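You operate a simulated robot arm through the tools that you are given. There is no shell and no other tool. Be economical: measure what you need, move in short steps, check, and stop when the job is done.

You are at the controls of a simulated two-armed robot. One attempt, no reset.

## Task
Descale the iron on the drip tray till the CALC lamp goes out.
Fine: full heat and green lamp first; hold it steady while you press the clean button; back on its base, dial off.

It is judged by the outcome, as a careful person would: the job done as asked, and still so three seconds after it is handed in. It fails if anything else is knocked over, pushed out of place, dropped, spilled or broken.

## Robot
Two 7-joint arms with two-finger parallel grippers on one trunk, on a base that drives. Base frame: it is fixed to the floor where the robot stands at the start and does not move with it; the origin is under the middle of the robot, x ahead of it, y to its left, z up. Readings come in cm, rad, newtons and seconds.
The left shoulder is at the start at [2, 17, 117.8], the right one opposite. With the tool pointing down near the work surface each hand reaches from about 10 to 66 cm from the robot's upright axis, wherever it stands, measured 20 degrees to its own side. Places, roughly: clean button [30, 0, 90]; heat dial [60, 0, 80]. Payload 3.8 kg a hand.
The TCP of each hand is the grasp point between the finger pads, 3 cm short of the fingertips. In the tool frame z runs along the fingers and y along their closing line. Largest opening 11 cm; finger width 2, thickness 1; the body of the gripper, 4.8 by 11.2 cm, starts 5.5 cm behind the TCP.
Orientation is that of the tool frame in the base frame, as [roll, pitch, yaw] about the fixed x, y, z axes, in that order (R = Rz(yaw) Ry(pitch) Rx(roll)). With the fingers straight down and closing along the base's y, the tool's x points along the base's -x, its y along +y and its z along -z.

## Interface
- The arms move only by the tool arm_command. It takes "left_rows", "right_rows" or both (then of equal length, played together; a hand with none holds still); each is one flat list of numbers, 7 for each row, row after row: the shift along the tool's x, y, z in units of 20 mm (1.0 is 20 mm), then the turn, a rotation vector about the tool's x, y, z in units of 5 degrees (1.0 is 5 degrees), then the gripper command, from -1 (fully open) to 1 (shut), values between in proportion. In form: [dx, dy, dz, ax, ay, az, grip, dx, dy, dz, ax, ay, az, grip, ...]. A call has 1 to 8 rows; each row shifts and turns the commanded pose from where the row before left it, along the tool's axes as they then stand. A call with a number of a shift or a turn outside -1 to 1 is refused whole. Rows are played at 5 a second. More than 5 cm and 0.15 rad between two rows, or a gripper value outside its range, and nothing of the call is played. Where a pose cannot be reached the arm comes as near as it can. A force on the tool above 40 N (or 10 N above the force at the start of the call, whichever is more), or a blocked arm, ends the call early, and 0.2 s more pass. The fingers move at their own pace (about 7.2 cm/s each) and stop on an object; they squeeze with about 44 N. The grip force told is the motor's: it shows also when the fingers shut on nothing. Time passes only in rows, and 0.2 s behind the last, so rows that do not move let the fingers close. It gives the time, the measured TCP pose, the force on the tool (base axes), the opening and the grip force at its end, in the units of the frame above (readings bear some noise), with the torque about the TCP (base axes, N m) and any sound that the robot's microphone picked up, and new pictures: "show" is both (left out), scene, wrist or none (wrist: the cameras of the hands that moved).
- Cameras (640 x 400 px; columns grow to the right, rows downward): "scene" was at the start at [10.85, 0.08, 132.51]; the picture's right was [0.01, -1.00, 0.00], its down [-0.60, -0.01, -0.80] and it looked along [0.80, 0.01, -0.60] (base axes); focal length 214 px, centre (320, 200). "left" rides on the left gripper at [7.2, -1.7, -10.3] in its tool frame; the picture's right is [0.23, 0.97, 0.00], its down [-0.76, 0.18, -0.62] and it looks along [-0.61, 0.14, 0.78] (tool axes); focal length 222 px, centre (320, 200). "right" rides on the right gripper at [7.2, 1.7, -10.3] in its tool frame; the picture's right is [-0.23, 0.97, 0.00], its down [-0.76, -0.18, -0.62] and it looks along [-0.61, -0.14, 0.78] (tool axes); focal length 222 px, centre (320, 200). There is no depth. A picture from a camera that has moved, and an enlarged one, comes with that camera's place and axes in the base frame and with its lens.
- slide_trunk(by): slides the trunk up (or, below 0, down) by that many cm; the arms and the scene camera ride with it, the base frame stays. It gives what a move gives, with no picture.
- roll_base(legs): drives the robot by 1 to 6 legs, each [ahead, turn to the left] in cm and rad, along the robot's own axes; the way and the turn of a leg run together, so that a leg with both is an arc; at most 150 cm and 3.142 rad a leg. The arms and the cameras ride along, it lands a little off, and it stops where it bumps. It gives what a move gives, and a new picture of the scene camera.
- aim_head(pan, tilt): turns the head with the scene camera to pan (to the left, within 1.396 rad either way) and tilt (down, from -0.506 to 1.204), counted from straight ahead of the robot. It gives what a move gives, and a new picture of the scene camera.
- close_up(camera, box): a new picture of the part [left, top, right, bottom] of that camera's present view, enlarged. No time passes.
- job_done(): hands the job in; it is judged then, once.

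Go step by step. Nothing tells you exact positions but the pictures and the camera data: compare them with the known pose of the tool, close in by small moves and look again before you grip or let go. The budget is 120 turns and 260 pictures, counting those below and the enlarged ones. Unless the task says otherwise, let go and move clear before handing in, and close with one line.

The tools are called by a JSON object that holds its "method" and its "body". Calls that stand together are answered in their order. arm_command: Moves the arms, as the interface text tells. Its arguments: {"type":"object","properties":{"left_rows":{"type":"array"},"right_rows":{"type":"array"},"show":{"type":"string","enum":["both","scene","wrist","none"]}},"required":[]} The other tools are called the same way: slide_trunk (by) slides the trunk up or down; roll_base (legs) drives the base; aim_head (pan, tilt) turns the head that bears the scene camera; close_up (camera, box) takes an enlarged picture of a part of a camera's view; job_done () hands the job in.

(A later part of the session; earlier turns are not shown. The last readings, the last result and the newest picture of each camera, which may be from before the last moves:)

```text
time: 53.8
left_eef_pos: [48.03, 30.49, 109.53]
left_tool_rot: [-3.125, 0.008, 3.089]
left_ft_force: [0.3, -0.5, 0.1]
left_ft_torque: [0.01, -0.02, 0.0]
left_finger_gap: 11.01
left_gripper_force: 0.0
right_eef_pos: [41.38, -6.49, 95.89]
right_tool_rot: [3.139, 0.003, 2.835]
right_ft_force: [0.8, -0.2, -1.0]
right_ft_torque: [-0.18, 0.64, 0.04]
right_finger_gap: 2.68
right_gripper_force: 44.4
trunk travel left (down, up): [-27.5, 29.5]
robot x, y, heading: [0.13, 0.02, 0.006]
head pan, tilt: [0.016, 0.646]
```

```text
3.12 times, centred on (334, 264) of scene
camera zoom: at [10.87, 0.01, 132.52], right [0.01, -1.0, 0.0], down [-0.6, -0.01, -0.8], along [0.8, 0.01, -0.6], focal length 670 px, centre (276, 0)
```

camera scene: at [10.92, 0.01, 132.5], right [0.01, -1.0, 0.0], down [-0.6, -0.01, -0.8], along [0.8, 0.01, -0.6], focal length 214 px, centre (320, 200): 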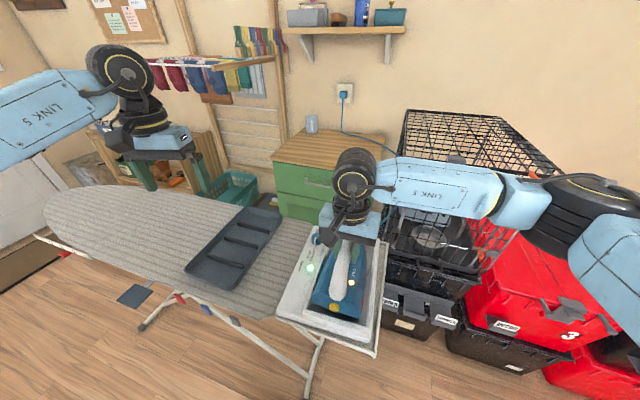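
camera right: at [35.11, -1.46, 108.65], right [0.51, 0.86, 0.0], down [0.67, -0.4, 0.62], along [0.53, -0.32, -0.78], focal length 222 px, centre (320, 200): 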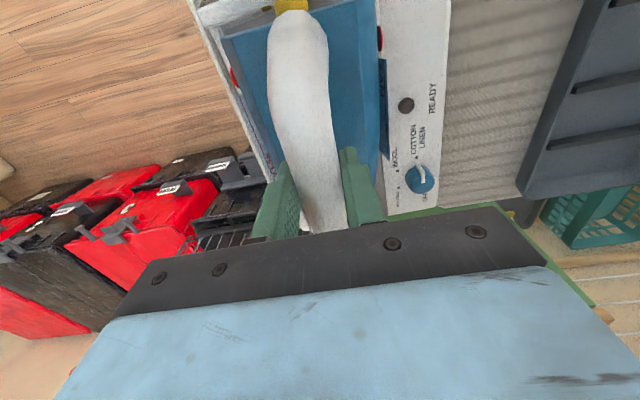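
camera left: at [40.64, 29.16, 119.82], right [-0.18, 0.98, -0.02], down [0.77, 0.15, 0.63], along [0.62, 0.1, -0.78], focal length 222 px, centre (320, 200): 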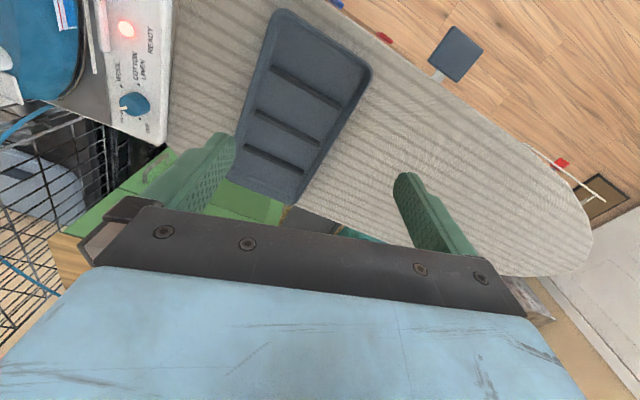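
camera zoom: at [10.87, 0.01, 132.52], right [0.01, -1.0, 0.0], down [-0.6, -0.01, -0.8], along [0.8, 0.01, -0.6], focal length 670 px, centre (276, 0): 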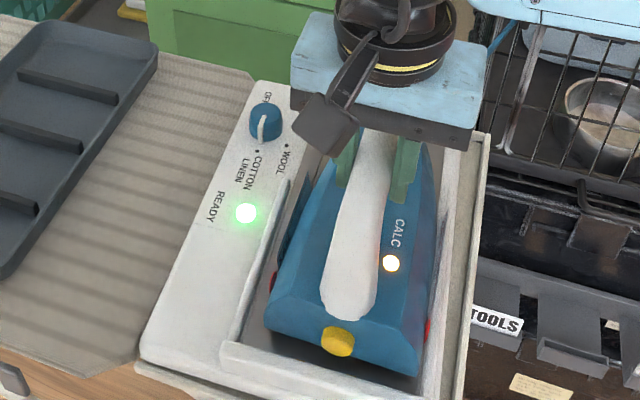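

Seated like before, green, with the grasp pose known ([41.4, -6.4, 95.9]). I release, rise and turn the robot left.

{"method": "arm_command", "body": {"right_rows": [0, 0, 0, 0, 0, 0, 0.3, 0, 0, 0, 0, 0, 0, -0.2, 0, 0, -0.6, 0, 0, 0, -0.2, 0, 0, -1, 0, 0, 0, -0.2, 0, 0, -1, 0, 0, 0, -0.2, 0, 0, -1, 0, 0, 0, -0.2, 0, 0, -1, 0, 0, 0, -0.2], "show": "none"}}

{"method": "roll_base", "body": {"legs": [[0, 0.6]]}}

```text
time: 55.4
left_eef_pos: [48.13, 30.27, 109.51]
left_tool_rot: [-3.126, 0.008, 3.09]
left_ft_force: [0.6, -0.1, 0.4]
left_ft_torque: [0.02, 0.0, -0.03]
left_finger_gap: 11.01
left_gripper_force: 0.1
right_eef_pos: [41.02, -6.24, 104.89]
right_tool_rot: [-3.141, 0.001, 2.837]
right_ft_force: [-0.3, -0.1, -0.6]
right_ft_torque: [0.04, -0.02, 0.04]
right_finger_gap: 6.6
right_gripper_force: 0.1
trunk travel left (down, up): [-27.5, 29.5]
robot x, y, heading: [0.06, 0.02, 0.003]
head pan, tilt: [0.016, 0.646]
```

```text
time: 57.5
left_eef_pos: [22.18, 52.34, 109.58]
left_tool_rot: [-3.124, 0.008, -2.588]
left_ft_force: [-0.7, -0.3, 0.1]
left_ft_torque: [-0.01, 0.02, -0.01]
left_finger_gap: 11.0
left_gripper_force: 0.2
right_eef_pos: [37.36, 18.05, 104.81]
right_tool_rot: [-3.141, 0.0, -2.843]
right_ft_force: [0.4, -0.3, 0.0]
right_ft_torque: [-0.03, 0.01, -0.02]
right_finger_gap: 6.59
right_gripper_force: 0.1
trunk travel left (down, up): [-27.5, 29.5]
robot x, y, heading: [0.21, -0.36, 0.603]
head pan, tilt: [0.016, 0.646]
camera scene: at [8.83, 6.17, 132.51], right [0.58, -0.82, 0.0], down [-0.49, -0.35, -0.8], along [0.65, 0.46, -0.6], focal length 214 px, centre (320, 200)
```

scene: 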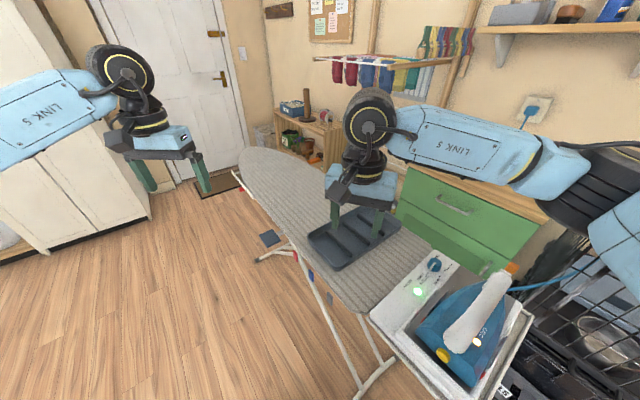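

The robot faces the tray now, and the lamp is still green. I look closer at the tray and iron.

{"method": "close_up", "body": {"camera": "right", "box": [0, 0, 640, 400]}}

{"method": "close_up", "body": {"camera": "scene", "box": [290, 190, 450, 290]}}

{"method": "close_up", "body": {"camera": "scene", "box": [380, 240, 560, 400]}}

```text
1.00 times, centred on (320, 200) of right (not enlarged: the box is as wide or as high as the picture)
camera zoom: at [29.93, 17.66, 115.29], right [-0.07, 1.0, 0.0], down [0.78, 0.05, 0.62], along [0.62, 0.04, -0.78], focal length 222 px, centre (320, 200)
```

zoom: 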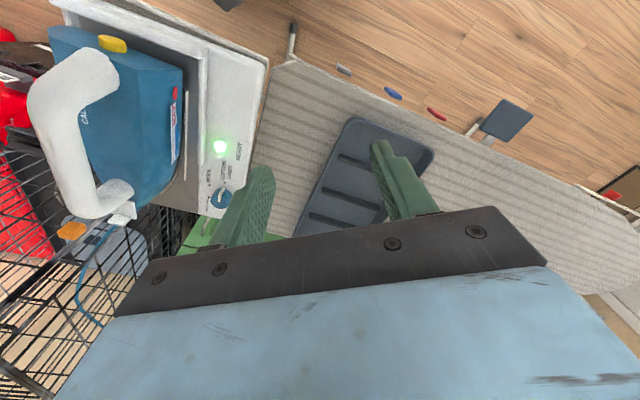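

```text
4.00 times, centred on (370, 240) of scene
camera zoom: at [8.83, 6.17, 132.51], right [0.58, -0.82, 0.0], down [-0.49, -0.35, -0.8], along [0.65, 0.46, -0.6], focal length 858 px, centre (120, 40)
```

zoom: 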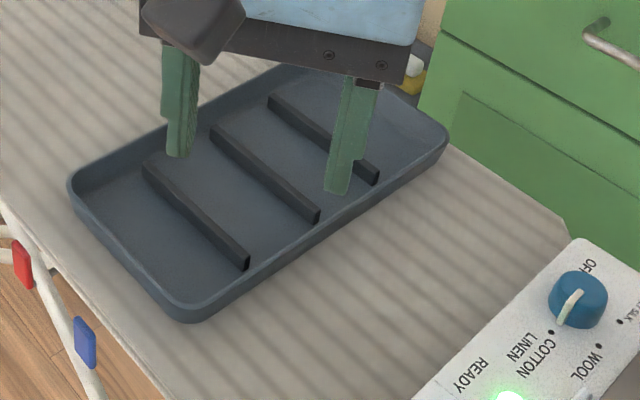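

```text
2.50 times, centred on (470, 320) of scene
camera zoom: at [8.83, 6.17, 132.51], right [0.58, -0.82, 0.0], down [-0.49, -0.35, -0.8], along [0.65, 0.46, -0.6], focal length 536 px, centre (-55, -100)
```

zoom: 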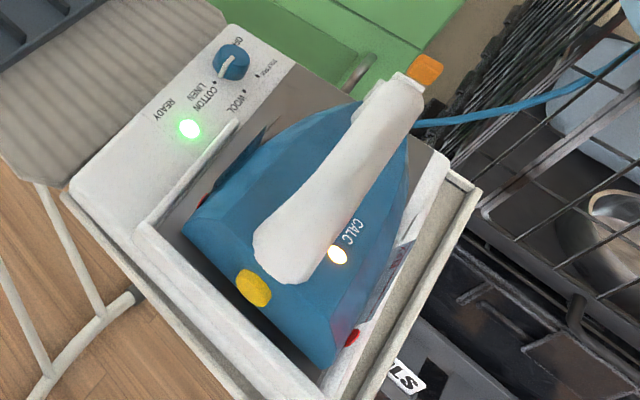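

The tray has three cross bars centred near [55, 24.6], at the same yaw as the iron, so a pure sideways carry of about 34 cm works. I look closely at the clean button for its push direction.

{"method": "close_up", "body": {"camera": "scene", "box": [420, 330, 484, 370]}}

{"method": "close_up", "body": {"camera": "right", "box": [60, 10, 190, 110]}}

```text
10.00 times, centred on (452, 350) of scene
camera zoom: at [8.83, 6.17, 132.51], right [0.58, -0.82, 0.0], down [-0.49, -0.35, -0.8], along [0.65, 0.46, -0.6], focal length 2145 px, centre (-1000, -1300)
```

zoom: 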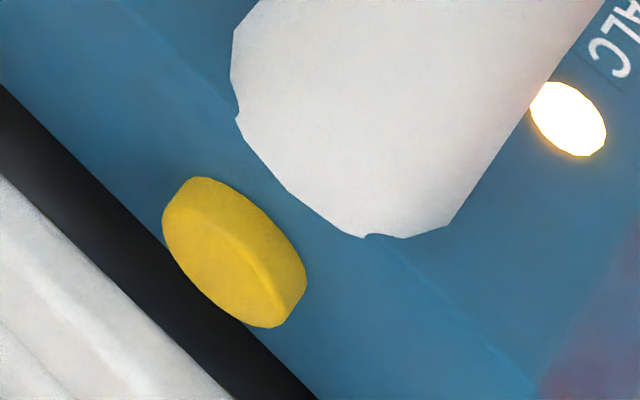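

```text
4.00 times, centred on (125, 60) of right
camera zoom: at [29.93, 17.66, 115.29], right [-0.07, 1.0, 0.0], down [0.78, 0.05, 0.62], along [0.62, 0.04, -0.78], focal length 888 px, centre (1100, 760)
```

zoom: 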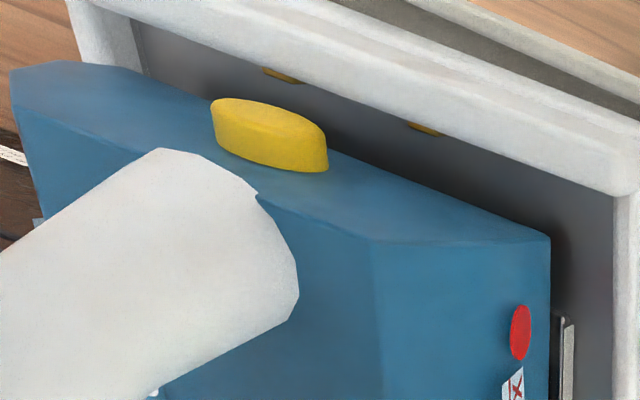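

The button sits on a sloped rear facet, pointing back and up, so a fingertip push tilted ~45° down-forward along the iron's axis suits it. I bring the right hand over the handle again and the left hand into a waiting press pose behind the tray.

{"method": "arm_command", "body": {"left_rows": [0, 0, 0, 0, 0, 0.9, 1, 0, 0, 0, 0, 0, 0.9, 1, 0, 0, 0, 0, 0, 0.9, 1, 0, 0, 0, 0, 0, 0.9, 1, 0, 0, 0, 0, 0, 0.9, 1, 0, 0, 0, 0, 0, 0.9, 1, -0.246, -0.91, 0, 0, 0, 0, 1, -0.246, -0.91, 0, 0, 0, 0, 1], "right_rows": [0, 0, 0, 0, 0, 0.99, -0.2, 0, 0, 0, 0, 0, 0.99, -0.2, 0, 0, 0, 0, 0, 0.99, -0.2, 0, 0, 0, 0, 0, 0.99, -0.2, 0, 0, 0, 0, 0, 0.99, -0.2, 0, 0, 0, 0, 0, 0.99, -0.2, 0, 0, 0, 0, 0, 0.99, -0.2, -0.467, -0.925, 0, 0, 0, 0, -0.2], "show": "none"}}

{"method": "arm_command", "body": {"left_rows": [-0.246, -0.91, 0.4, 0, 0, 0, 1, -0.246, -0.91, 0.4, 0, 0, 0, 1, -0.246, -0.91, 0.4, 0, 0, 0, 1, -0.246, -0.91, 0.4, 0, 0, 0, 1, -0.246, -0.91, 0.4, 0, 0, 0, 1, -0.246, -0.91, 0.4, 0, 0, 0, 1, -0.246, -0.91, 0.4, 0, 0, 0, 1, -0.246, -0.91, 0.4, 0, 0, 0, 1], "right_rows": [-0.467, -0.925, 0, 0, 0, 0, -0.2, -0.467, -0.925, 0, 0, 0, 0, -0.2, -0.467, -0.925, 0, 0, 0, 0, -0.2, -0.467, -0.925, 0, 0, 0, 0, -0.2, -0.467, -0.925, 0, 0, 0, 0, -0.2, -0.467, -0.925, 0, 0, 0, 0, -0.2, -0.467, -0.925, 0, 0, 0, 0, -0.2, -0.467, -0.925, 0, 0, 0, 0, -0.2], "show": "none"}}

{"method": "arm_command", "body": {"left_rows": [-0.246, -0.91, 0.4, 0, -1, 0, 1, -0.246, -0.91, 0.4, 0, -1, 0, 1, 0, 0, 0, 0, -1, 0, 1, 0, 0, 0, 0, -1, 0, 1, 0, 0, 0, 0, -1, 0, 1, 0, 0, 0, 0, -1, 0, 1, 0, 0, 0, 0, -1, 0, 1, 0, 0, 0, 0, -1, 0, 1], "right_rows": [-0.467, -0.925, 0, 0, 0, 0, -0.2, -0.467, -0.925, 0, 0, 0, 0, -0.2, -0.467, -0.925, 0, 0, 0, 0, -0.2, 0, 0, 0, 0, 0, 0, -0.2, 0, 0, 0, 0, 0, 0, -0.2, 0, 0, 0, 0, 0, 0, -0.2, 0, 0, 0, 0, 0, 0, -0.2, 0, 0, 0, 0, 0, 0, -0.2], "show": "both"}}

```text
time: 59.3
left_eef_pos: [23.56, 48.57, 109.69]
left_tool_rot: [-3.13, 0.014, -3.061]
left_ft_force: [0.4, 1.1, -0.3]
left_ft_torque: [0.01, -0.01, -0.01]
left_finger_gap: 0.0
left_gripper_force: 37.8
right_eef_pos: [37.74, 16.05, 104.83]
right_tool_rot: [-3.141, 0.0, 2.834]
right_ft_force: [-0.3, 0.0, -0.4]
right_ft_torque: [0.04, 0.02, 0.0]
right_finger_gap: 6.61
right_gripper_force: 0.0
trunk travel left (down, up): [-27.5, 29.5]
robot x, y, heading: [0.13, -0.31, 0.604]
head pan, tilt: [0.016, 0.646]
```

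```text
time: 61.1
left_eef_pos: [28.86, 34.25, 103.47]
left_tool_rot: [-3.131, 0.015, -3.06]
left_ft_force: [0.1, 0.0, 1.0]
left_ft_torque: [0.02, 0.0, 0.02]
left_finger_gap: 0.01
left_gripper_force: 36.9
right_eef_pos: [40.39, -0.25, 104.81]
right_tool_rot: [-3.141, 0.0, 2.835]
right_ft_force: [0.2, -0.4, 0.2]
right_ft_torque: [0.01, -0.01, 0.03]
right_finger_gap: 6.61
right_gripper_force: 0.0
trunk travel left (down, up): [-27.5, 29.5]
robot x, y, heading: [0.15, 0.05, 0.599]
head pan, tilt: [0.016, 0.646]
```

```text
time: 62.9
left_eef_pos: [30.08, 30.93, 101.78]
left_tool_rot: [-3.124, 0.715, -3.049]
left_ft_force: [0.3, 0.1, -0.3]
left_ft_torque: [-0.04, 0.01, -0.01]
left_finger_gap: 0.0
left_gripper_force: 37.6
right_eef_pos: [41.37, -6.14, 104.98]
right_tool_rot: [-3.141, 0.0, 2.837]
right_ft_force: [-0.3, 0.1, 0.0]
right_ft_torque: [-0.01, -0.01, 0.03]
right_finger_gap: 6.6
right_gripper_force: 0.1
trunk travel left (down, up): [-27.5, 29.5]
robot x, y, heading: [0.15, -0.09, 0.603]
head pan, tilt: [0.016, 0.646]
camera scene: at [8.84, 6.15, 132.51], right [0.58, -0.82, 0.0], down [-0.49, -0.35, -0.8], along [0.65, 0.46, -0.6], focal length 214 px, centre (320, 200)
camera right: at [34.93, -2.5, 115.37], right [0.51, 0.86, 0.0], down [0.67, -0.4, 0.62], along [0.54, -0.32, -0.78], focal length 222 px, centre (320, 200)
camera left: at [17.98, 28.15, 105.04], right [-0.25, 0.95, -0.16], down [0.15, 0.2, 0.97], along [0.96, 0.22, -0.2], focal length 222 px, centre (320, 200)
```

scene: 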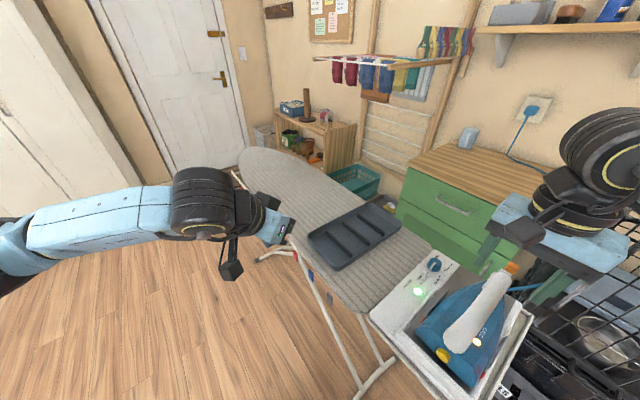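
right: 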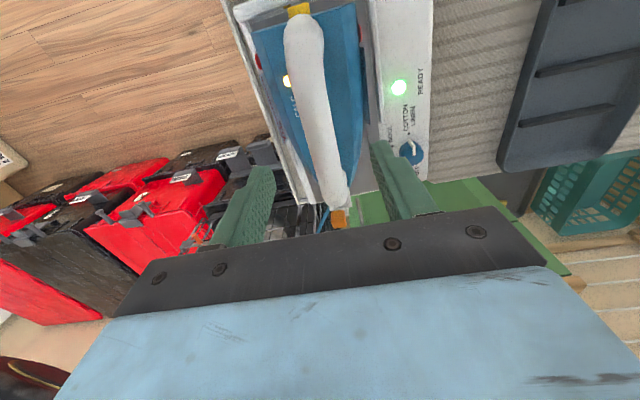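
left: 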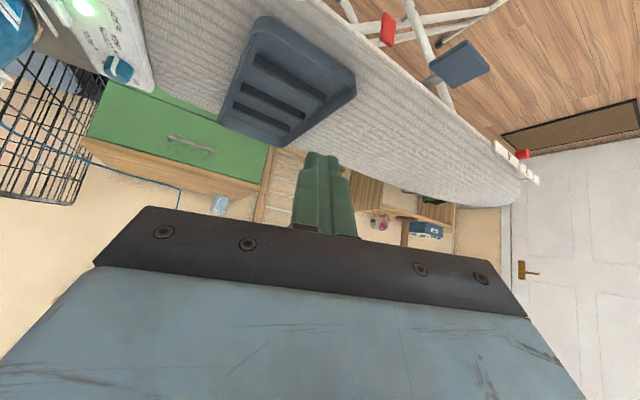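

All in place and the lamp is green. I lower onto the handle and close.

{"method": "arm_command", "body": {"right_rows": [0, -0.12, 1, 0, 0, 0, -0.2, 0, 0, 1, 0, 0, 0, -0.2, 0, 0, 1, 0, 0, 0, -0.2, 0, 0, 1, 0, 0, 0, -0.2, 0, 0, 0.5, 0, 0, 0, -0.2, 0, 0, 0, 0, 0, 0, 0.3, 0, 0, 0, 0, 0, 0, 1, 0, 0, 0, 0, 0, 0, 1], "show": "scene"}}

```text
time: 64.7
left_eef_pos: [30.17, 30.88, 101.94]
left_tool_rot: [-3.126, 0.714, -3.05]
left_ft_force: [0.2, 0.2, 0.6]
left_ft_torque: [-0.02, -0.01, -0.04]
left_finger_gap: 0.01
left_gripper_force: 37.6
right_eef_pos: [41.32, -6.46, 96.0]
right_tool_rot: [3.142, 0.0, 2.836]
right_ft_force: [0.4, 3.9, -0.3]
right_ft_torque: [0.07, -0.49, -0.03]
right_finger_gap: 2.69
right_gripper_force: 44.2
trunk travel left (down, up): [-27.5, 29.5]
robot x, y, heading: [0.03, -0.22, 0.607]
head pan, tilt: [0.016, 0.646]
camera scene: at [8.89, 6.19, 132.51], right [0.58, -0.81, 0.0], down [-0.49, -0.35, -0.8], along [0.65, 0.46, -0.6], focal length 214 px, centre (320, 200)
```

scene: 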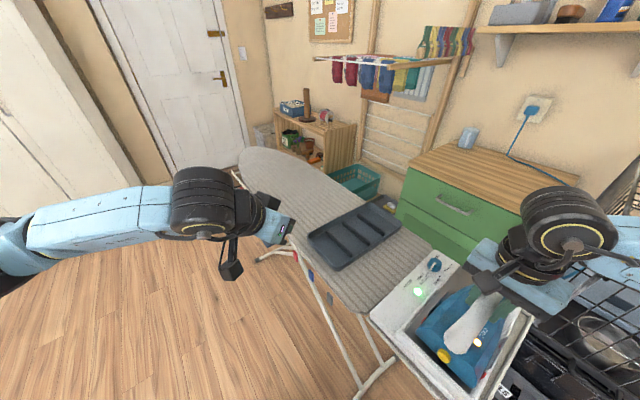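

Gripped, green lamp on. I lift and carry it sideways to above the tray.

{"method": "arm_command", "body": {"right_rows": [0, 0, -0.5, 0, 0, 0, 1, 0, 0, -1, 0, 0, 0, 1, 0, 0.5, -1, 0, 0, 0, 1, 0, 1, -0.5, 0, 0, 0, 1, 0, 1, 0, 0, 0, 0, 1, 0, 1, 0, 0, 0, 0, 1, 0, 1, 0, 0, 0, 0, 1, 0, 1, 0, 0, 0, 0, 1], "show": "none"}}

{"method": "arm_command", "body": {"right_rows": [0, 1, 0, 0, 0, 0, 1, 0, 1, 0, 0, 0, 0, 1, 0, 1, 0, 0, 0, 0, 1, 0, 1, 0, 0, 0, 0, 1, 0, 1, 0, 0, 0, 0, 1, 0, 1, 0, 0, 0, 0, 1, 0, 1, 0, 0, 0, 0, 1, 0, 1, 0, 0, 0, 0, 1], "show": "none"}}

{"method": "arm_command", "body": {"right_rows": [0, 1, 0, 0, 0, 0, 1, 0, 1, 0, 0, 0, 0, 1, 0, 1, 0, 0, 0, 0, 1, 0, 0.3, 0.5, 0, 0, 0, 1], "show": "both"}}

{"method": "close_up", "body": {"camera": "scene", "box": [280, 170, 440, 290]}}

{"method": "close_up", "body": {"camera": "left", "box": [160, 0, 400, 180]}}

```text
time: 66.5
left_eef_pos: [30.17, 30.88, 101.87]
left_tool_rot: [-3.125, 0.713, -3.05]
left_ft_force: [0.2, -0.1, -0.1]
left_ft_torque: [0.0, -0.02, 0.0]
left_finger_gap: 0.01
left_gripper_force: 37.1
right_eef_pos: [44.6, 3.95, 101.77]
right_tool_rot: [-3.14, -0.001, 2.836]
right_ft_force: [0.2, 0.5, -11.8]
right_ft_torque: [0.07, 0.33, 0.0]
right_finger_gap: 2.67
right_gripper_force: 43.8
trunk travel left (down, up): [-27.5, 29.5]
robot x, y, heading: [0.13, 0.12, 0.602]
head pan, tilt: [0.016, 0.646]
```

```text
time: 68.3
left_eef_pos: [30.07, 31.0, 101.96]
left_tool_rot: [-3.125, 0.713, -3.049]
left_ft_force: [0.8, -1.2, -0.3]
left_ft_torque: [-0.01, 0.0, -0.02]
left_finger_gap: 0.03
left_gripper_force: 37.9
right_eef_pos: [49.45, 19.15, 101.68]
right_tool_rot: [-3.139, 0.0, 2.837]
right_ft_force: [0.2, -0.2, -11.6]
right_ft_torque: [0.08, 0.3, 0.01]
right_finger_gap: 2.65
right_gripper_force: 44.6
trunk travel left (down, up): [-27.5, 29.5]
robot x, y, heading: [0.23, 0.14, 0.602]
head pan, tilt: [0.016, 0.646]
```

```text
time: 69.3
left_eef_pos: [30.11, 30.96, 102.02]
left_tool_rot: [-3.125, 0.712, -3.051]
left_ft_force: [-0.6, 0.8, 1.3]
left_ft_torque: [-0.03, -0.04, 0.02]
left_finger_gap: 0.01
left_gripper_force: 37.8
right_eef_pos: [51.59, 25.55, 100.77]
right_tool_rot: [-3.141, -0.002, 2.834]
right_ft_force: [0.1, -0.7, -11.4]
right_ft_torque: [0.08, 0.32, -0.01]
right_finger_gap: 2.67
right_gripper_force: 44.0
trunk travel left (down, up): [-27.5, 29.5]
robot x, y, heading: [-0.11, -0.15, 0.608]
head pan, tilt: [0.016, 0.646]
camera scene: at [8.99, 6.16, 132.5], right [0.58, -0.82, 0.0], down [-0.49, -0.35, -0.8], along [0.65, 0.46, -0.6], focal length 214 px, centre (320, 200)
camera right: at [45.13, 29.29, 111.22], right [0.51, 0.86, 0.0], down [0.67, -0.4, 0.62], along [0.53, -0.32, -0.78], focal length 222 px, centre (320, 200)
```

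scene: 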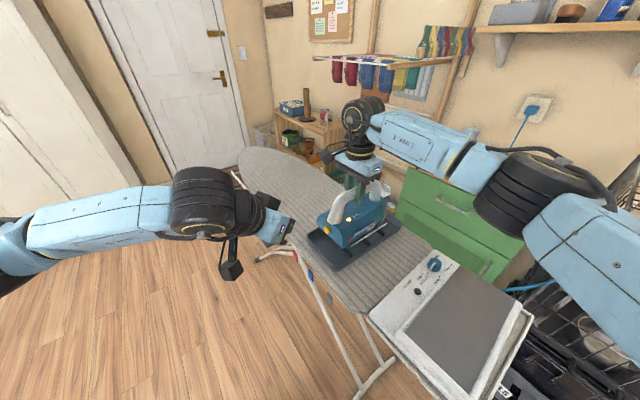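
right: 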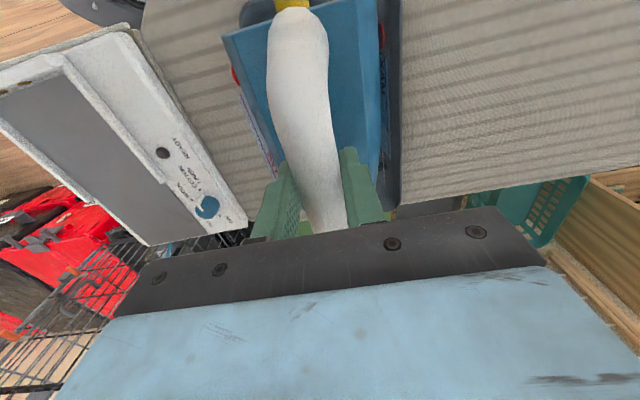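

```text
3.33 times, centred on (360, 230) of scene
camera zoom: at [8.99, 6.16, 132.5], right [0.58, -0.82, 0.0], down [-0.49, -0.35, -0.8], along [0.65, 0.46, -0.6], focal length 715 px, centre (187, 100)
```

zoom: 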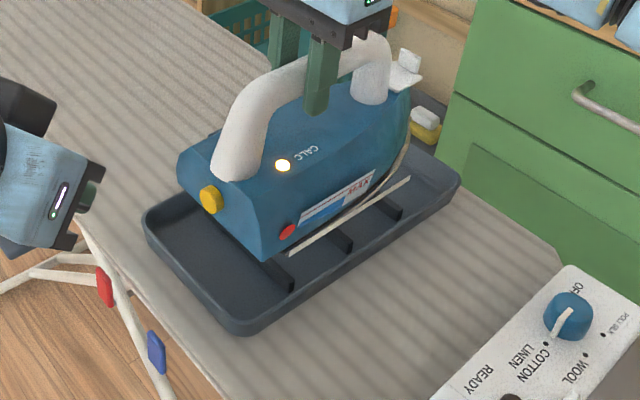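

```text
2.22 times, centred on (280, 90) of left
camera zoom: at [18.1, 28.17, 105.03], right [-0.25, 0.95, -0.16], down [0.15, 0.2, 0.97], along [0.96, 0.22, -0.2], focal length 494 px, centre (409, 444)
```

zoom: 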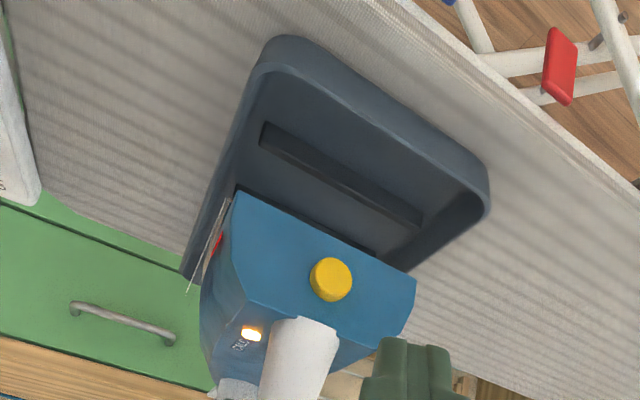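

The iron hangs well centred over the tray. I lower it gently until it rests.

{"method": "arm_command", "body": {"right_rows": [0, 0.05, 0.8, 0, 0, 0, 1, 0, 0, 0.7, 0, 0, 0, 1, 0, 0, 0.5, 0, 0, 0, 1, 0, 0, 0.2, 0, 0, 0, 1], "left_rows": [0, 0, 0, 0, 0, 0, 1, 0, 0, 0, 0, 0, 0, 1, 0, 0, 0, 0, 0, 0, 1, 0, 0, 0, 0, 0, 0, 1], "show": "both"}}

{"method": "close_up", "body": {"camera": "scene", "box": [280, 170, 440, 290]}}

```text
time: 70.3
left_eef_pos: [30.19, 30.88, 102.02]
left_tool_rot: [-3.125, 0.712, -3.047]
left_ft_force: [0.7, 1.0, 0.1]
left_ft_torque: [0.0, 0.0, 0.0]
left_finger_gap: 0.02
left_gripper_force: 37.6
right_eef_pos: [51.46, 25.67, 96.44]
right_tool_rot: [-3.14, -0.001, 2.837]
right_ft_force: [-0.6, -0.1, -11.4]
right_ft_torque: [0.1, 0.33, -0.02]
right_finger_gap: 2.68
right_gripper_force: 43.5
trunk travel left (down, up): [-27.5, 29.5]
robot x, y, heading: [-0.12, -0.09, 0.603]
head pan, tilt: [0.016, 0.646]
camera scene: at [8.96, 6.18, 132.5], right [0.58, -0.82, 0.0], down [-0.49, -0.35, -0.8], along [0.65, 0.46, -0.6], focal length 214 px, centre (320, 200)
camera right: at [45.08, 29.38, 106.83], right [0.51, 0.86, 0.0], down [0.67, -0.4, 0.62], along [0.54, -0.32, -0.78], focal length 222 px, centre (320, 200)
camera left: at [18.07, 28.19, 105.03], right [-0.25, 0.95, -0.16], down [0.15, 0.2, 0.97], along [0.96, 0.22, -0.2], focal length 222 px, centre (320, 200)
```

scene: 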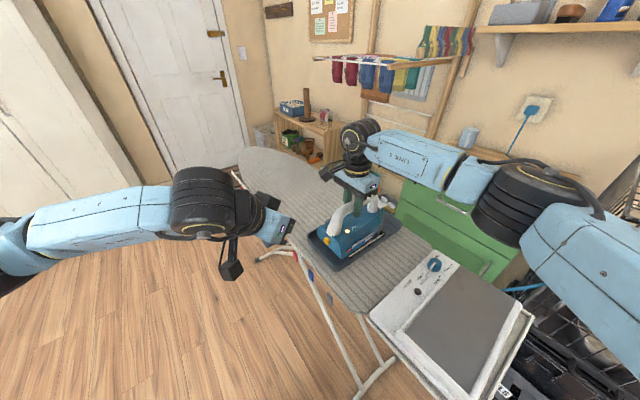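
right: 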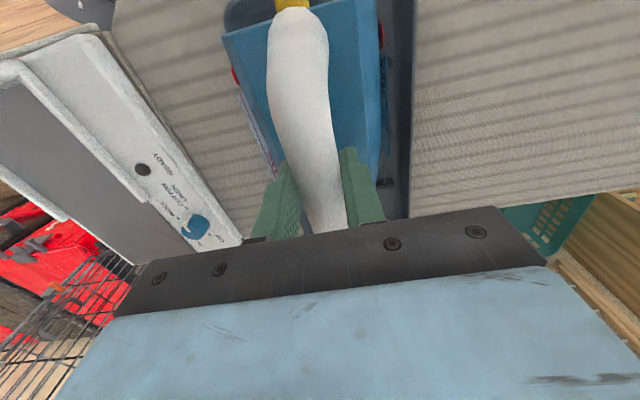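
left: 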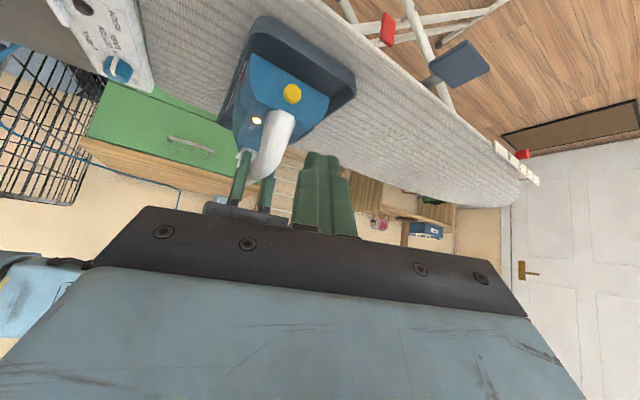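

```text
3.33 times, centred on (360, 230) of scene
camera zoom: at [8.96, 6.18, 132.5], right [0.58, -0.82, 0.0], down [-0.49, -0.35, -0.8], along [0.65, 0.46, -0.6], focal length 715 px, centre (187, 100)
```

zoom: 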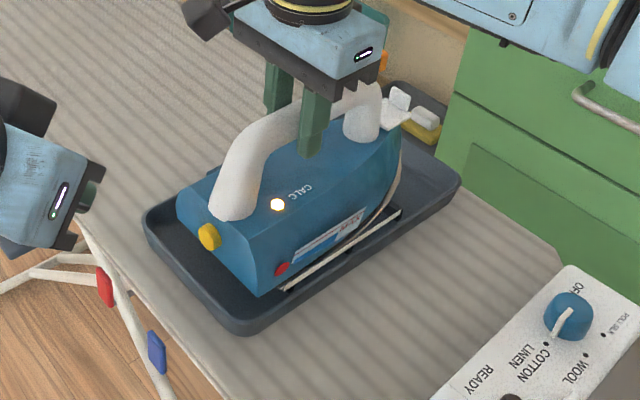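

The button is near [43, 28.2, 87.5] by two views. I settle the iron the last millimetres while the left fingertips go to a stand-off about 3 cm from the button.

{"method": "arm_command", "body": {"right_rows": [0, 0, 0.08, 0, 0, 0, 1, 0, 0, 0.08, 0, 0, 0, 1, 0, 0, 0.08, 0, 0, 0, 1, 0, 0, 0.05, 0, 0, 0, 1, 0, 0, 0, 0, 0, 0, 1, 0, 0, 0, 0, 0, 0, 1, 0, 0, 0, 0, 0, 0, 1], "left_rows": [0, -0.22, 0.95, 0, 0, 0, 1, 0, -0.22, 0.95, 0, 0, 0, 1, 0, -0.22, 0.95, 0, 0, 0, 1, 0, -0.22, 0.95, 0, 0, 0, 1, 0, -0.22, 0.95, 0, 0, 0, 1, 0, -0.22, 0.95, 0, 0, 0, 1, 0, -0.22, 0.9, 0, 0, 0, 1], "show": "both"}}

{"method": "close_up", "body": {"camera": "scene", "box": [280, 170, 440, 290]}}

{"method": "close_up", "body": {"camera": "left", "box": [200, 0, 440, 180]}}

```text
time: 71.9
left_eef_pos: [39.1, 28.35, 91.98]
left_tool_rot: [-3.125, 0.711, -3.049]
left_ft_force: [0.6, 0.6, 0.0]
left_ft_torque: [-0.01, 0.02, -0.02]
left_finger_gap: 0.02
left_gripper_force: 37.9
right_eef_pos: [51.57, 25.61, 95.7]
right_tool_rot: [-3.14, -0.002, 2.837]
right_ft_force: [0.2, -0.9, -11.6]
right_ft_torque: [0.09, 0.28, -0.01]
right_finger_gap: 2.66
right_gripper_force: 43.8
trunk travel left (down, up): [-27.5, 29.5]
robot x, y, heading: [-0.09, -0.2, 0.603]
head pan, tilt: [0.016, 0.646]
camera scene: at [8.99, 6.17, 132.5], right [0.58, -0.82, 0.0], down [-0.49, -0.35, -0.8], along [0.65, 0.46, -0.6], focal length 214 px, centre (320, 200)
camera right: at [45.14, 29.33, 106.23], right [0.51, 0.86, 0.0], down [0.67, -0.4, 0.62], along [0.54, -0.32, -0.78], focal length 222 px, centre (320, 200)
camera left: at [27.01, 25.7, 95.05], right [-0.25, 0.95, -0.16], down [0.15, 0.2, 0.97], along [0.96, 0.22, -0.2], focal length 222 px, centre (320, 200)
```

scene: 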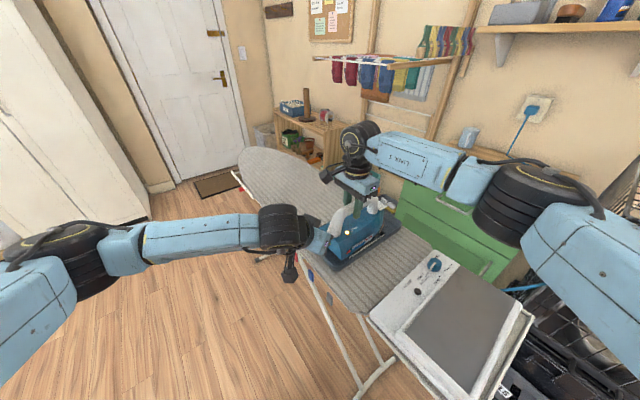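
right: 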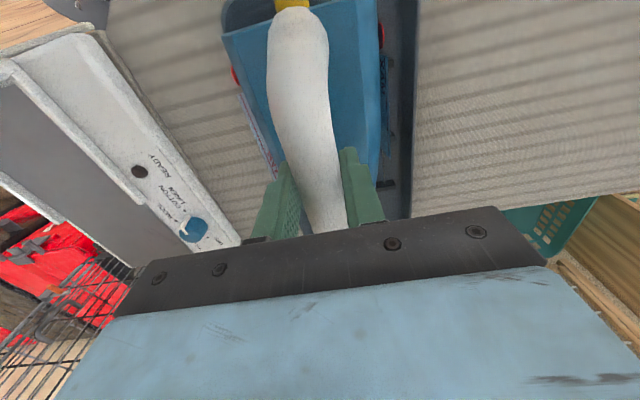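
left: 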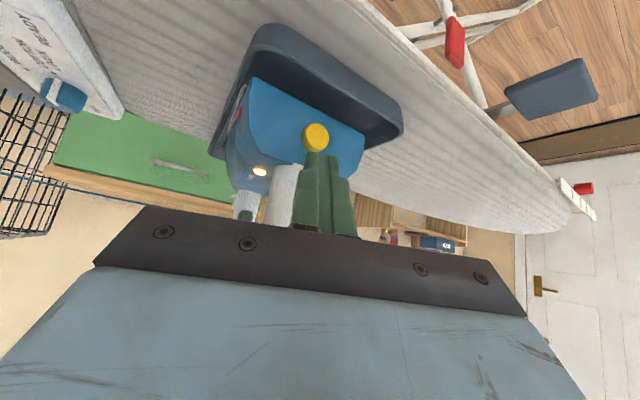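

```text
3.33 times, centred on (360, 230) of scene
camera zoom: at [8.99, 6.17, 132.5], right [0.58, -0.82, 0.0], down [-0.49, -0.35, -0.8], along [0.65, 0.46, -0.6], focal length 715 px, centre (187, 100)
```

zoom: 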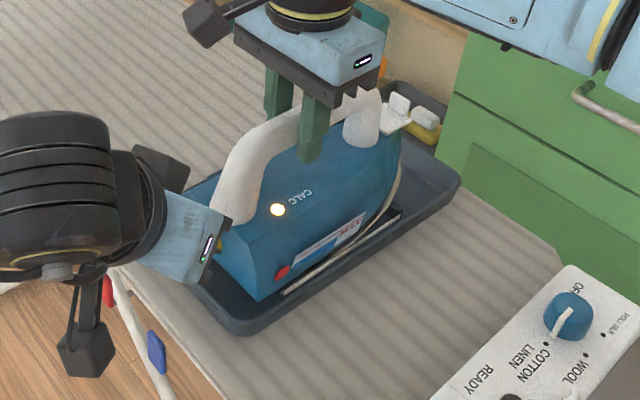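

```text
2.22 times, centred on (320, 90) of left
camera zoom: at [27.01, 25.7, 95.05], right [-0.25, 0.95, -0.16], down [0.15, 0.2, 0.97], along [0.96, 0.22, -0.2], focal length 494 px, centre (320, 444)
```

zoom: 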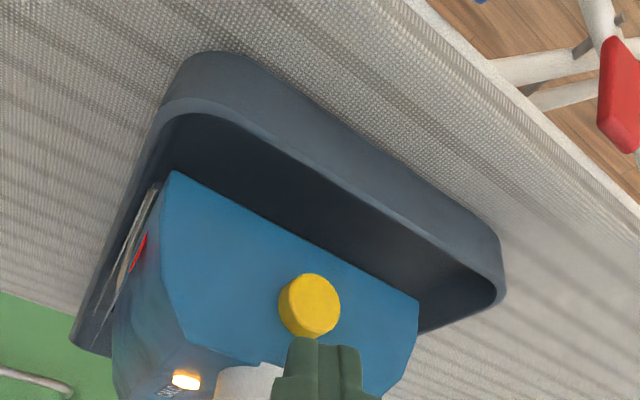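

The iron still hangs (weight on the hand); the tray lies a bit lower. I lower in 2 mm steps.

{"method": "arm_command", "body": {"right_rows": [0, 0, 0.1, 0, 0, 0, 1, 0, 0, 0.1, 0, 0, 0, 1, 0, 0, 0.1, 0, 0, 0, 1], "show": "none"}}

```text
time: 72.7
left_eef_pos: [39.09, 28.43, 91.87]
left_tool_rot: [-3.125, 0.714, -3.05]
left_ft_force: [-0.1, -0.5, 0.2]
left_ft_torque: [0.01, 0.01, 0.03]
left_finger_gap: 0.0
left_gripper_force: 37.3
right_eef_pos: [51.42, 25.65, 95.18]
right_tool_rot: [-3.14, -0.002, 2.835]
right_ft_force: [-0.6, -0.1, -11.6]
right_ft_torque: [0.1, 0.31, -0.01]
right_finger_gap: 2.65
right_gripper_force: 44.1
trunk travel left (down, up): [-27.5, 29.5]
robot x, y, heading: [0.12, -0.06, 0.603]
head pan, tilt: [0.016, 0.646]
```

{"method": "arm_command", "body": {"right_rows": [0, 0, 0.1, 0, 0, 0, 1, 0, 0, 0.1, 0, 0, 0, 1, 0, 0, 0.1, 0, 0, 0, 1], "show": "wrist"}}

{"method": "close_up", "body": {"camera": "left", "box": [200, 0, 440, 180]}}

```text
time: 73.5
left_eef_pos: [38.91, 28.4, 92.09]
left_tool_rot: [-3.125, 0.714, -3.05]
left_ft_force: [0.7, -0.4, 0.2]
left_ft_torque: [-0.03, 0.01, 0.01]
left_finger_gap: 0.0
left_gripper_force: 37.4
right_eef_pos: [51.39, 25.79, 95.05]
right_tool_rot: [3.137, 0.004, 2.836]
right_ft_force: [1.7, 3.5, 14.1]
right_ft_torque: [-0.52, -0.57, -0.03]
right_finger_gap: 2.67
right_gripper_force: 43.9
trunk travel left (down, up): [-27.5, 29.5]
robot x, y, heading: [0.28, 0.19, 0.603]
head pan, tilt: [0.016, 0.646]
camera right: at [44.99, 29.41, 105.44], right [0.51, 0.86, 0.01], down [0.67, -0.4, 0.62], along [0.54, -0.31, -0.78], focal length 222 px, centre (320, 200)
```

right: 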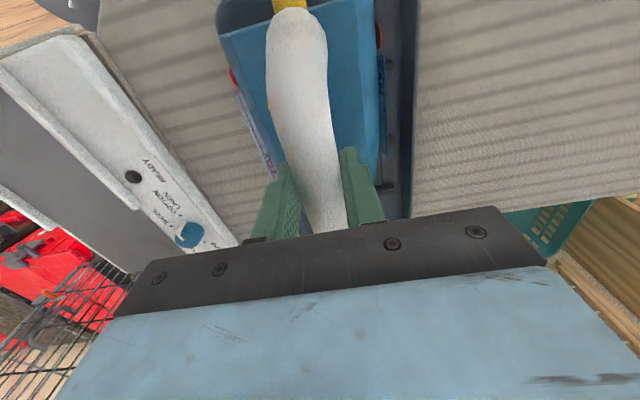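

```text
2.22 times, centred on (320, 90) of left
camera zoom: at [26.84, 25.71, 95.14], right [-0.25, 0.95, -0.16], down [0.15, 0.2, 0.97], along [0.96, 0.22, -0.2], focal length 494 px, centre (320, 444)
```

zoom: 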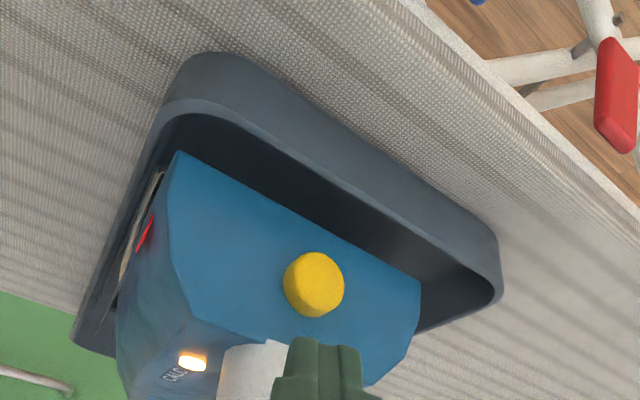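

The iron sits firmly on the tray with light down-force. I line the fingertips up behind the button and approach to within 1 cm.

{"method": "arm_command", "body": {"left_rows": [0.42, 0.135, 0.33, 0, 0, 0, 1, 0.42, 0.135, 0.33, 0, 0, 0, 1, -0.14, -0.167, 0.452, 0, 0, 0, 1, -0.14, -0.167, 0.452, 0, 0, 0, 1], "show": "wrist"}}

{"method": "close_up", "body": {"camera": "left", "box": [200, 0, 440, 180]}}

{"method": "close_up", "body": {"camera": "scene", "box": [280, 170, 440, 290]}}

```text
time: 74.5
left_eef_pos: [40.11, 28.31, 88.99]
left_tool_rot: [-3.126, 0.714, -3.049]
left_ft_force: [-0.2, 0.2, 0.3]
left_ft_torque: [-0.03, 0.0, 0.01]
left_finger_gap: 0.0
left_gripper_force: 37.6
right_eef_pos: [51.41, 25.74, 94.95]
right_tool_rot: [3.137, 0.002, 2.837]
right_ft_force: [6.1, 6.7, 25.5]
right_ft_torque: [0.26, -0.4, 0.17]
right_finger_gap: 2.68
right_gripper_force: 43.8
trunk travel left (down, up): [-27.5, 29.5]
robot x, y, heading: [0.14, 0.06, 0.602]
head pan, tilt: [0.016, 0.646]
camera left: at [28.01, 25.56, 92.06], right [-0.25, 0.95, -0.16], down [0.15, 0.2, 0.97], along [0.96, 0.22, -0.2], focal length 222 px, centre (320, 200)
```

left: 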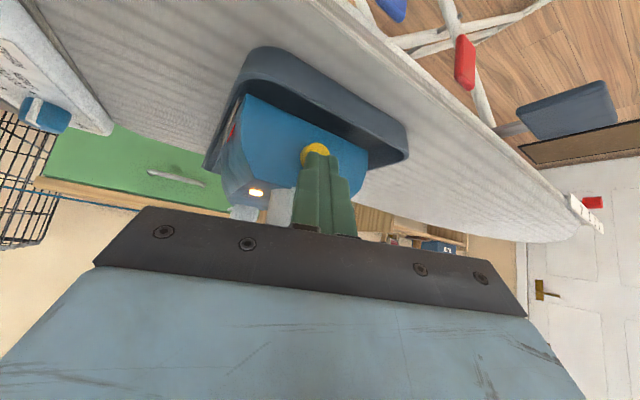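

```text
2.22 times, centred on (320, 90) of left
camera zoom: at [28.01, 25.56, 92.06], right [-0.25, 0.95, -0.16], down [0.15, 0.2, 0.97], along [0.96, 0.22, -0.2], focal length 494 px, centre (320, 444)
```

zoom: 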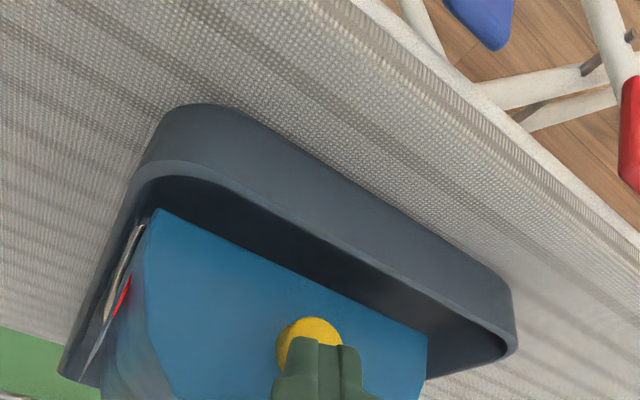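

```text
3.33 times, centred on (360, 230) of scene
camera zoom: at [8.73, 6.12, 132.53], right [0.58, -0.81, 0.0], down [-0.49, -0.35, -0.8], along [0.65, 0.46, -0.6], focal length 715 px, centre (187, 100)
```

zoom: 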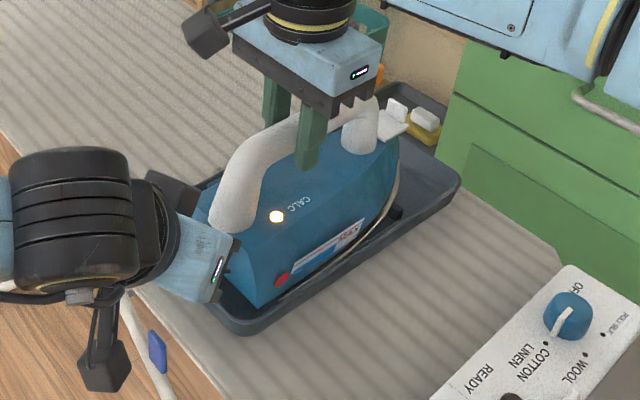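

Fingertips cover the button, about 1 cm off. I ease the right hand's down-force a little and press in 3 mm steps.

{"method": "arm_command", "body": {"left_rows": [-0.042, -0.06, 0.136, 0, 0, 0, 1, -0.042, -0.06, 0.136, 0, 0, 0, 1, -0.042, -0.05, 0.136, 0, 0, 0, 1, -0.03, -0.03, 0.09, 0, 0, 0, 1], "right_rows": [0, 0, -0.05, 0, 0, 0, 1, 0, 0, 0, 0, 0, 0, 1, 0, 0, 0, 0, 0, 0, 1, 0, 0, 0, 0, 0, 0, 1], "show": "none"}}

{"method": "close_up", "body": {"camera": "scene", "box": [280, 170, 440, 290]}}

{"method": "close_up", "body": {"camera": "left", "box": [200, 0, 440, 180]}}

```text
time: 75.5
left_eef_pos: [40.88, 27.85, 88.78]
left_tool_rot: [-3.127, 0.719, -3.051]
left_ft_force: [-22.9, 0.7, 28.1]
left_ft_torque: [0.21, -0.32, -0.29]
left_finger_gap: 0.01
left_gripper_force: 37.5
right_eef_pos: [51.42, 25.45, 94.94]
right_tool_rot: [3.14, 0.008, 2.831]
right_ft_force: [15.7, 7.9, 13.0]
right_ft_torque: [-0.24, -1.07, -0.47]
right_finger_gap: 2.67
right_gripper_force: 43.9
trunk travel left (down, up): [-27.5, 29.5]
robot x, y, heading: [-0.09, -0.28, 0.605]
head pan, tilt: [0.016, 0.646]
heard: click
```

```text
3.33 times, centred on (360, 230) of scene
camera zoom: at [8.48, 6.09, 132.57], right [0.58, -0.81, 0.0], down [-0.49, -0.35, -0.8], along [0.65, 0.46, -0.6], focal length 715 px, centre (187, 100)
```

zoom: 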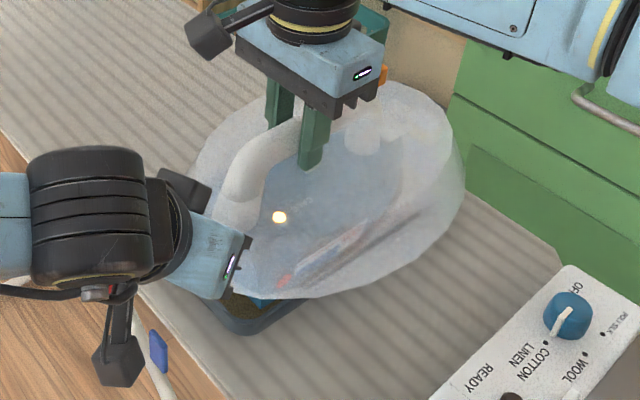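

```text
2.22 times, centred on (320, 90) of left
camera zoom: at [28.78, 25.22, 91.76], right [-0.25, 0.96, -0.16], down [0.15, 0.2, 0.97], along [0.96, 0.22, -0.19], focal length 494 px, centre (320, 444)
```

zoom: 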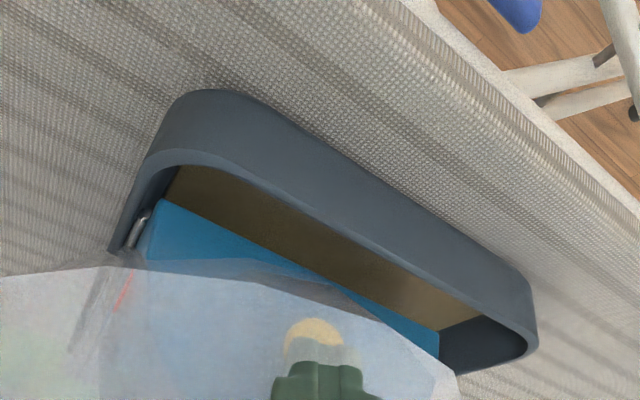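

Click heard: steam comes out and brown water collects in the tray. I hold still and keep the button pressed.

{"method": "arm_command", "body": {"left_rows": [0, 0, 0, 0, 0, 0, 1, 0, 0, 0, 0, 0, 0, 1, 0, 0, 0, 0, 0, 0, 1, 0, 0, 0, 0, 0, 0, 1, 0, 0, 0, 0, 0, 0, 1, 0, 0, 0, 0, 0, 0, 1, 0, 0, 0, 0, 0, 0, 1, 0, 0, 0, 0, 0, 0, 1], "right_rows": [0, 0, 0, 0, 0, 0, 1, 0, 0, 0, 0, 0, 0, 1, 0, 0, 0, 0, 0, 0, 1, 0, 0, 0, 0, 0, 0, 1, 0, 0, 0, 0, 0, 0, 1, 0, 0, 0, 0, 0, 0, 1, 0, 0, 0, 0, 0, 0, 1, 0, 0, 0, 0, 0, 0, 1], "show": "none"}}

{"method": "close_up", "body": {"camera": "scene", "box": [280, 170, 440, 290]}}

```text
time: 77.3
left_eef_pos: [40.75, 27.92, 88.65]
left_tool_rot: [-3.127, 0.719, -3.049]
left_ft_force: [-20.4, 1.3, 31.7]
left_ft_torque: [-0.09, -0.4, 0.05]
left_finger_gap: 0.0
left_gripper_force: 37.3
right_eef_pos: [51.24, 25.51, 95.06]
right_tool_rot: [3.137, 0.006, 2.835]
right_ft_force: [14.4, 2.6, 14.3]
right_ft_torque: [-0.44, -1.24, -0.61]
right_finger_gap: 2.69
right_gripper_force: 43.8
trunk travel left (down, up): [-27.5, 29.5]
robot x, y, heading: [0.05, 0.31, 0.607]
head pan, tilt: [0.016, 0.646]
```

```text
3.33 times, centred on (360, 230) of scene
camera zoom: at [8.48, 6.0, 132.56], right [0.58, -0.82, 0.0], down [-0.49, -0.35, -0.8], along [0.65, 0.46, -0.6], focal length 715 px, centre (187, 100)
```

zoom: 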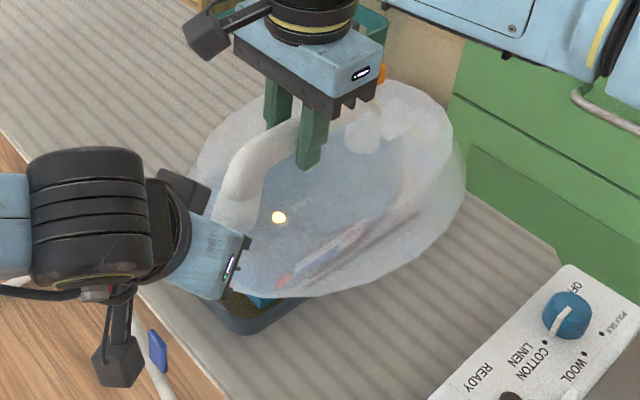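

Still steaming with CALC lit. I keep holding.

{"method": "arm_command", "body": {"left_rows": [0, 0, 0, 0, 0, 0, 1, 0, 0, 0, 0, 0, 0, 1, 0, 0, 0, 0, 0, 0, 1, 0, 0, 0, 0, 0, 0, 1, 0, 0, 0, 0, 0, 0, 1, 0, 0, 0, 0, 0, 0, 1, 0, 0, 0, 0, 0, 0, 1, 0, 0, 0, 0, 0, 0, 1], "show": "none"}}

{"method": "close_up", "body": {"camera": "scene", "box": [280, 170, 440, 290]}}

{"method": "close_up", "body": {"camera": "left", "box": [200, 0, 440, 180]}}

```text
time: 79.1
left_eef_pos: [40.85, 27.89, 88.6]
left_tool_rot: [-3.126, 0.718, -3.05]
left_ft_force: [-15.9, 0.3, 29.0]
left_ft_torque: [-0.04, -0.41, 0.08]
left_finger_gap: 0.0
left_gripper_force: 37.6
right_eef_pos: [51.22, 25.41, 95.09]
right_tool_rot: [3.137, 0.004, 2.837]
right_ft_force: [12.6, 0.4, 16.1]
right_ft_torque: [-0.39, -1.1, -0.43]
right_finger_gap: 2.68
right_gripper_force: 44.1
trunk travel left (down, up): [-27.5, 29.5]
robot x, y, heading: [-0.01, -0.23, 0.606]
head pan, tilt: [0.016, 0.646]
```

```text
3.33 times, centred on (360, 230) of scene
camera zoom: at [8.51, 5.97, 132.56], right [0.58, -0.82, 0.0], down [-0.49, -0.35, -0.8], along [0.65, 0.46, -0.6], focal length 715 px, centre (187, 100)
```

zoom: 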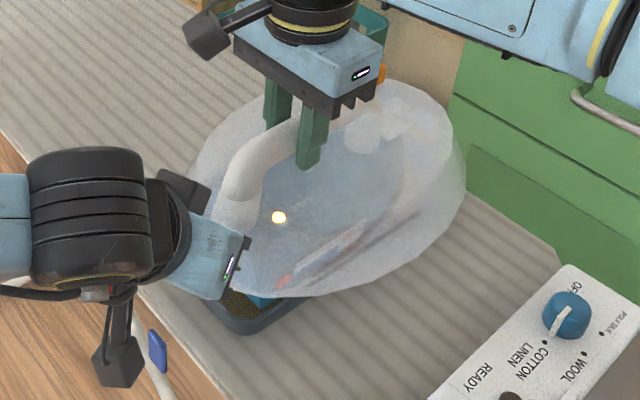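

```text
2.22 times, centred on (320, 90) of left
camera zoom: at [28.8, 25.16, 91.68], right [-0.25, 0.95, -0.16], down [0.15, 0.2, 0.97], along [0.96, 0.22, -0.19], focal length 494 px, centre (320, 444)
```

zoom: 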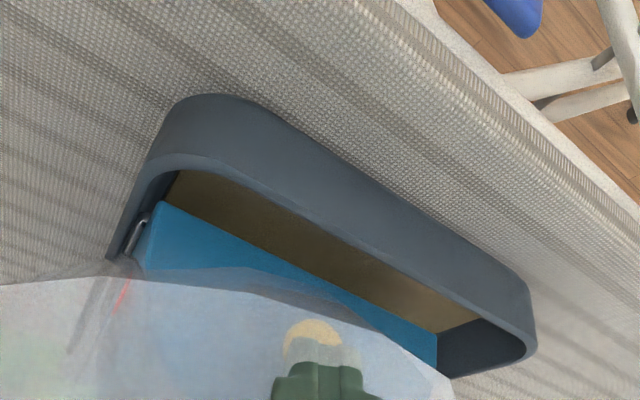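

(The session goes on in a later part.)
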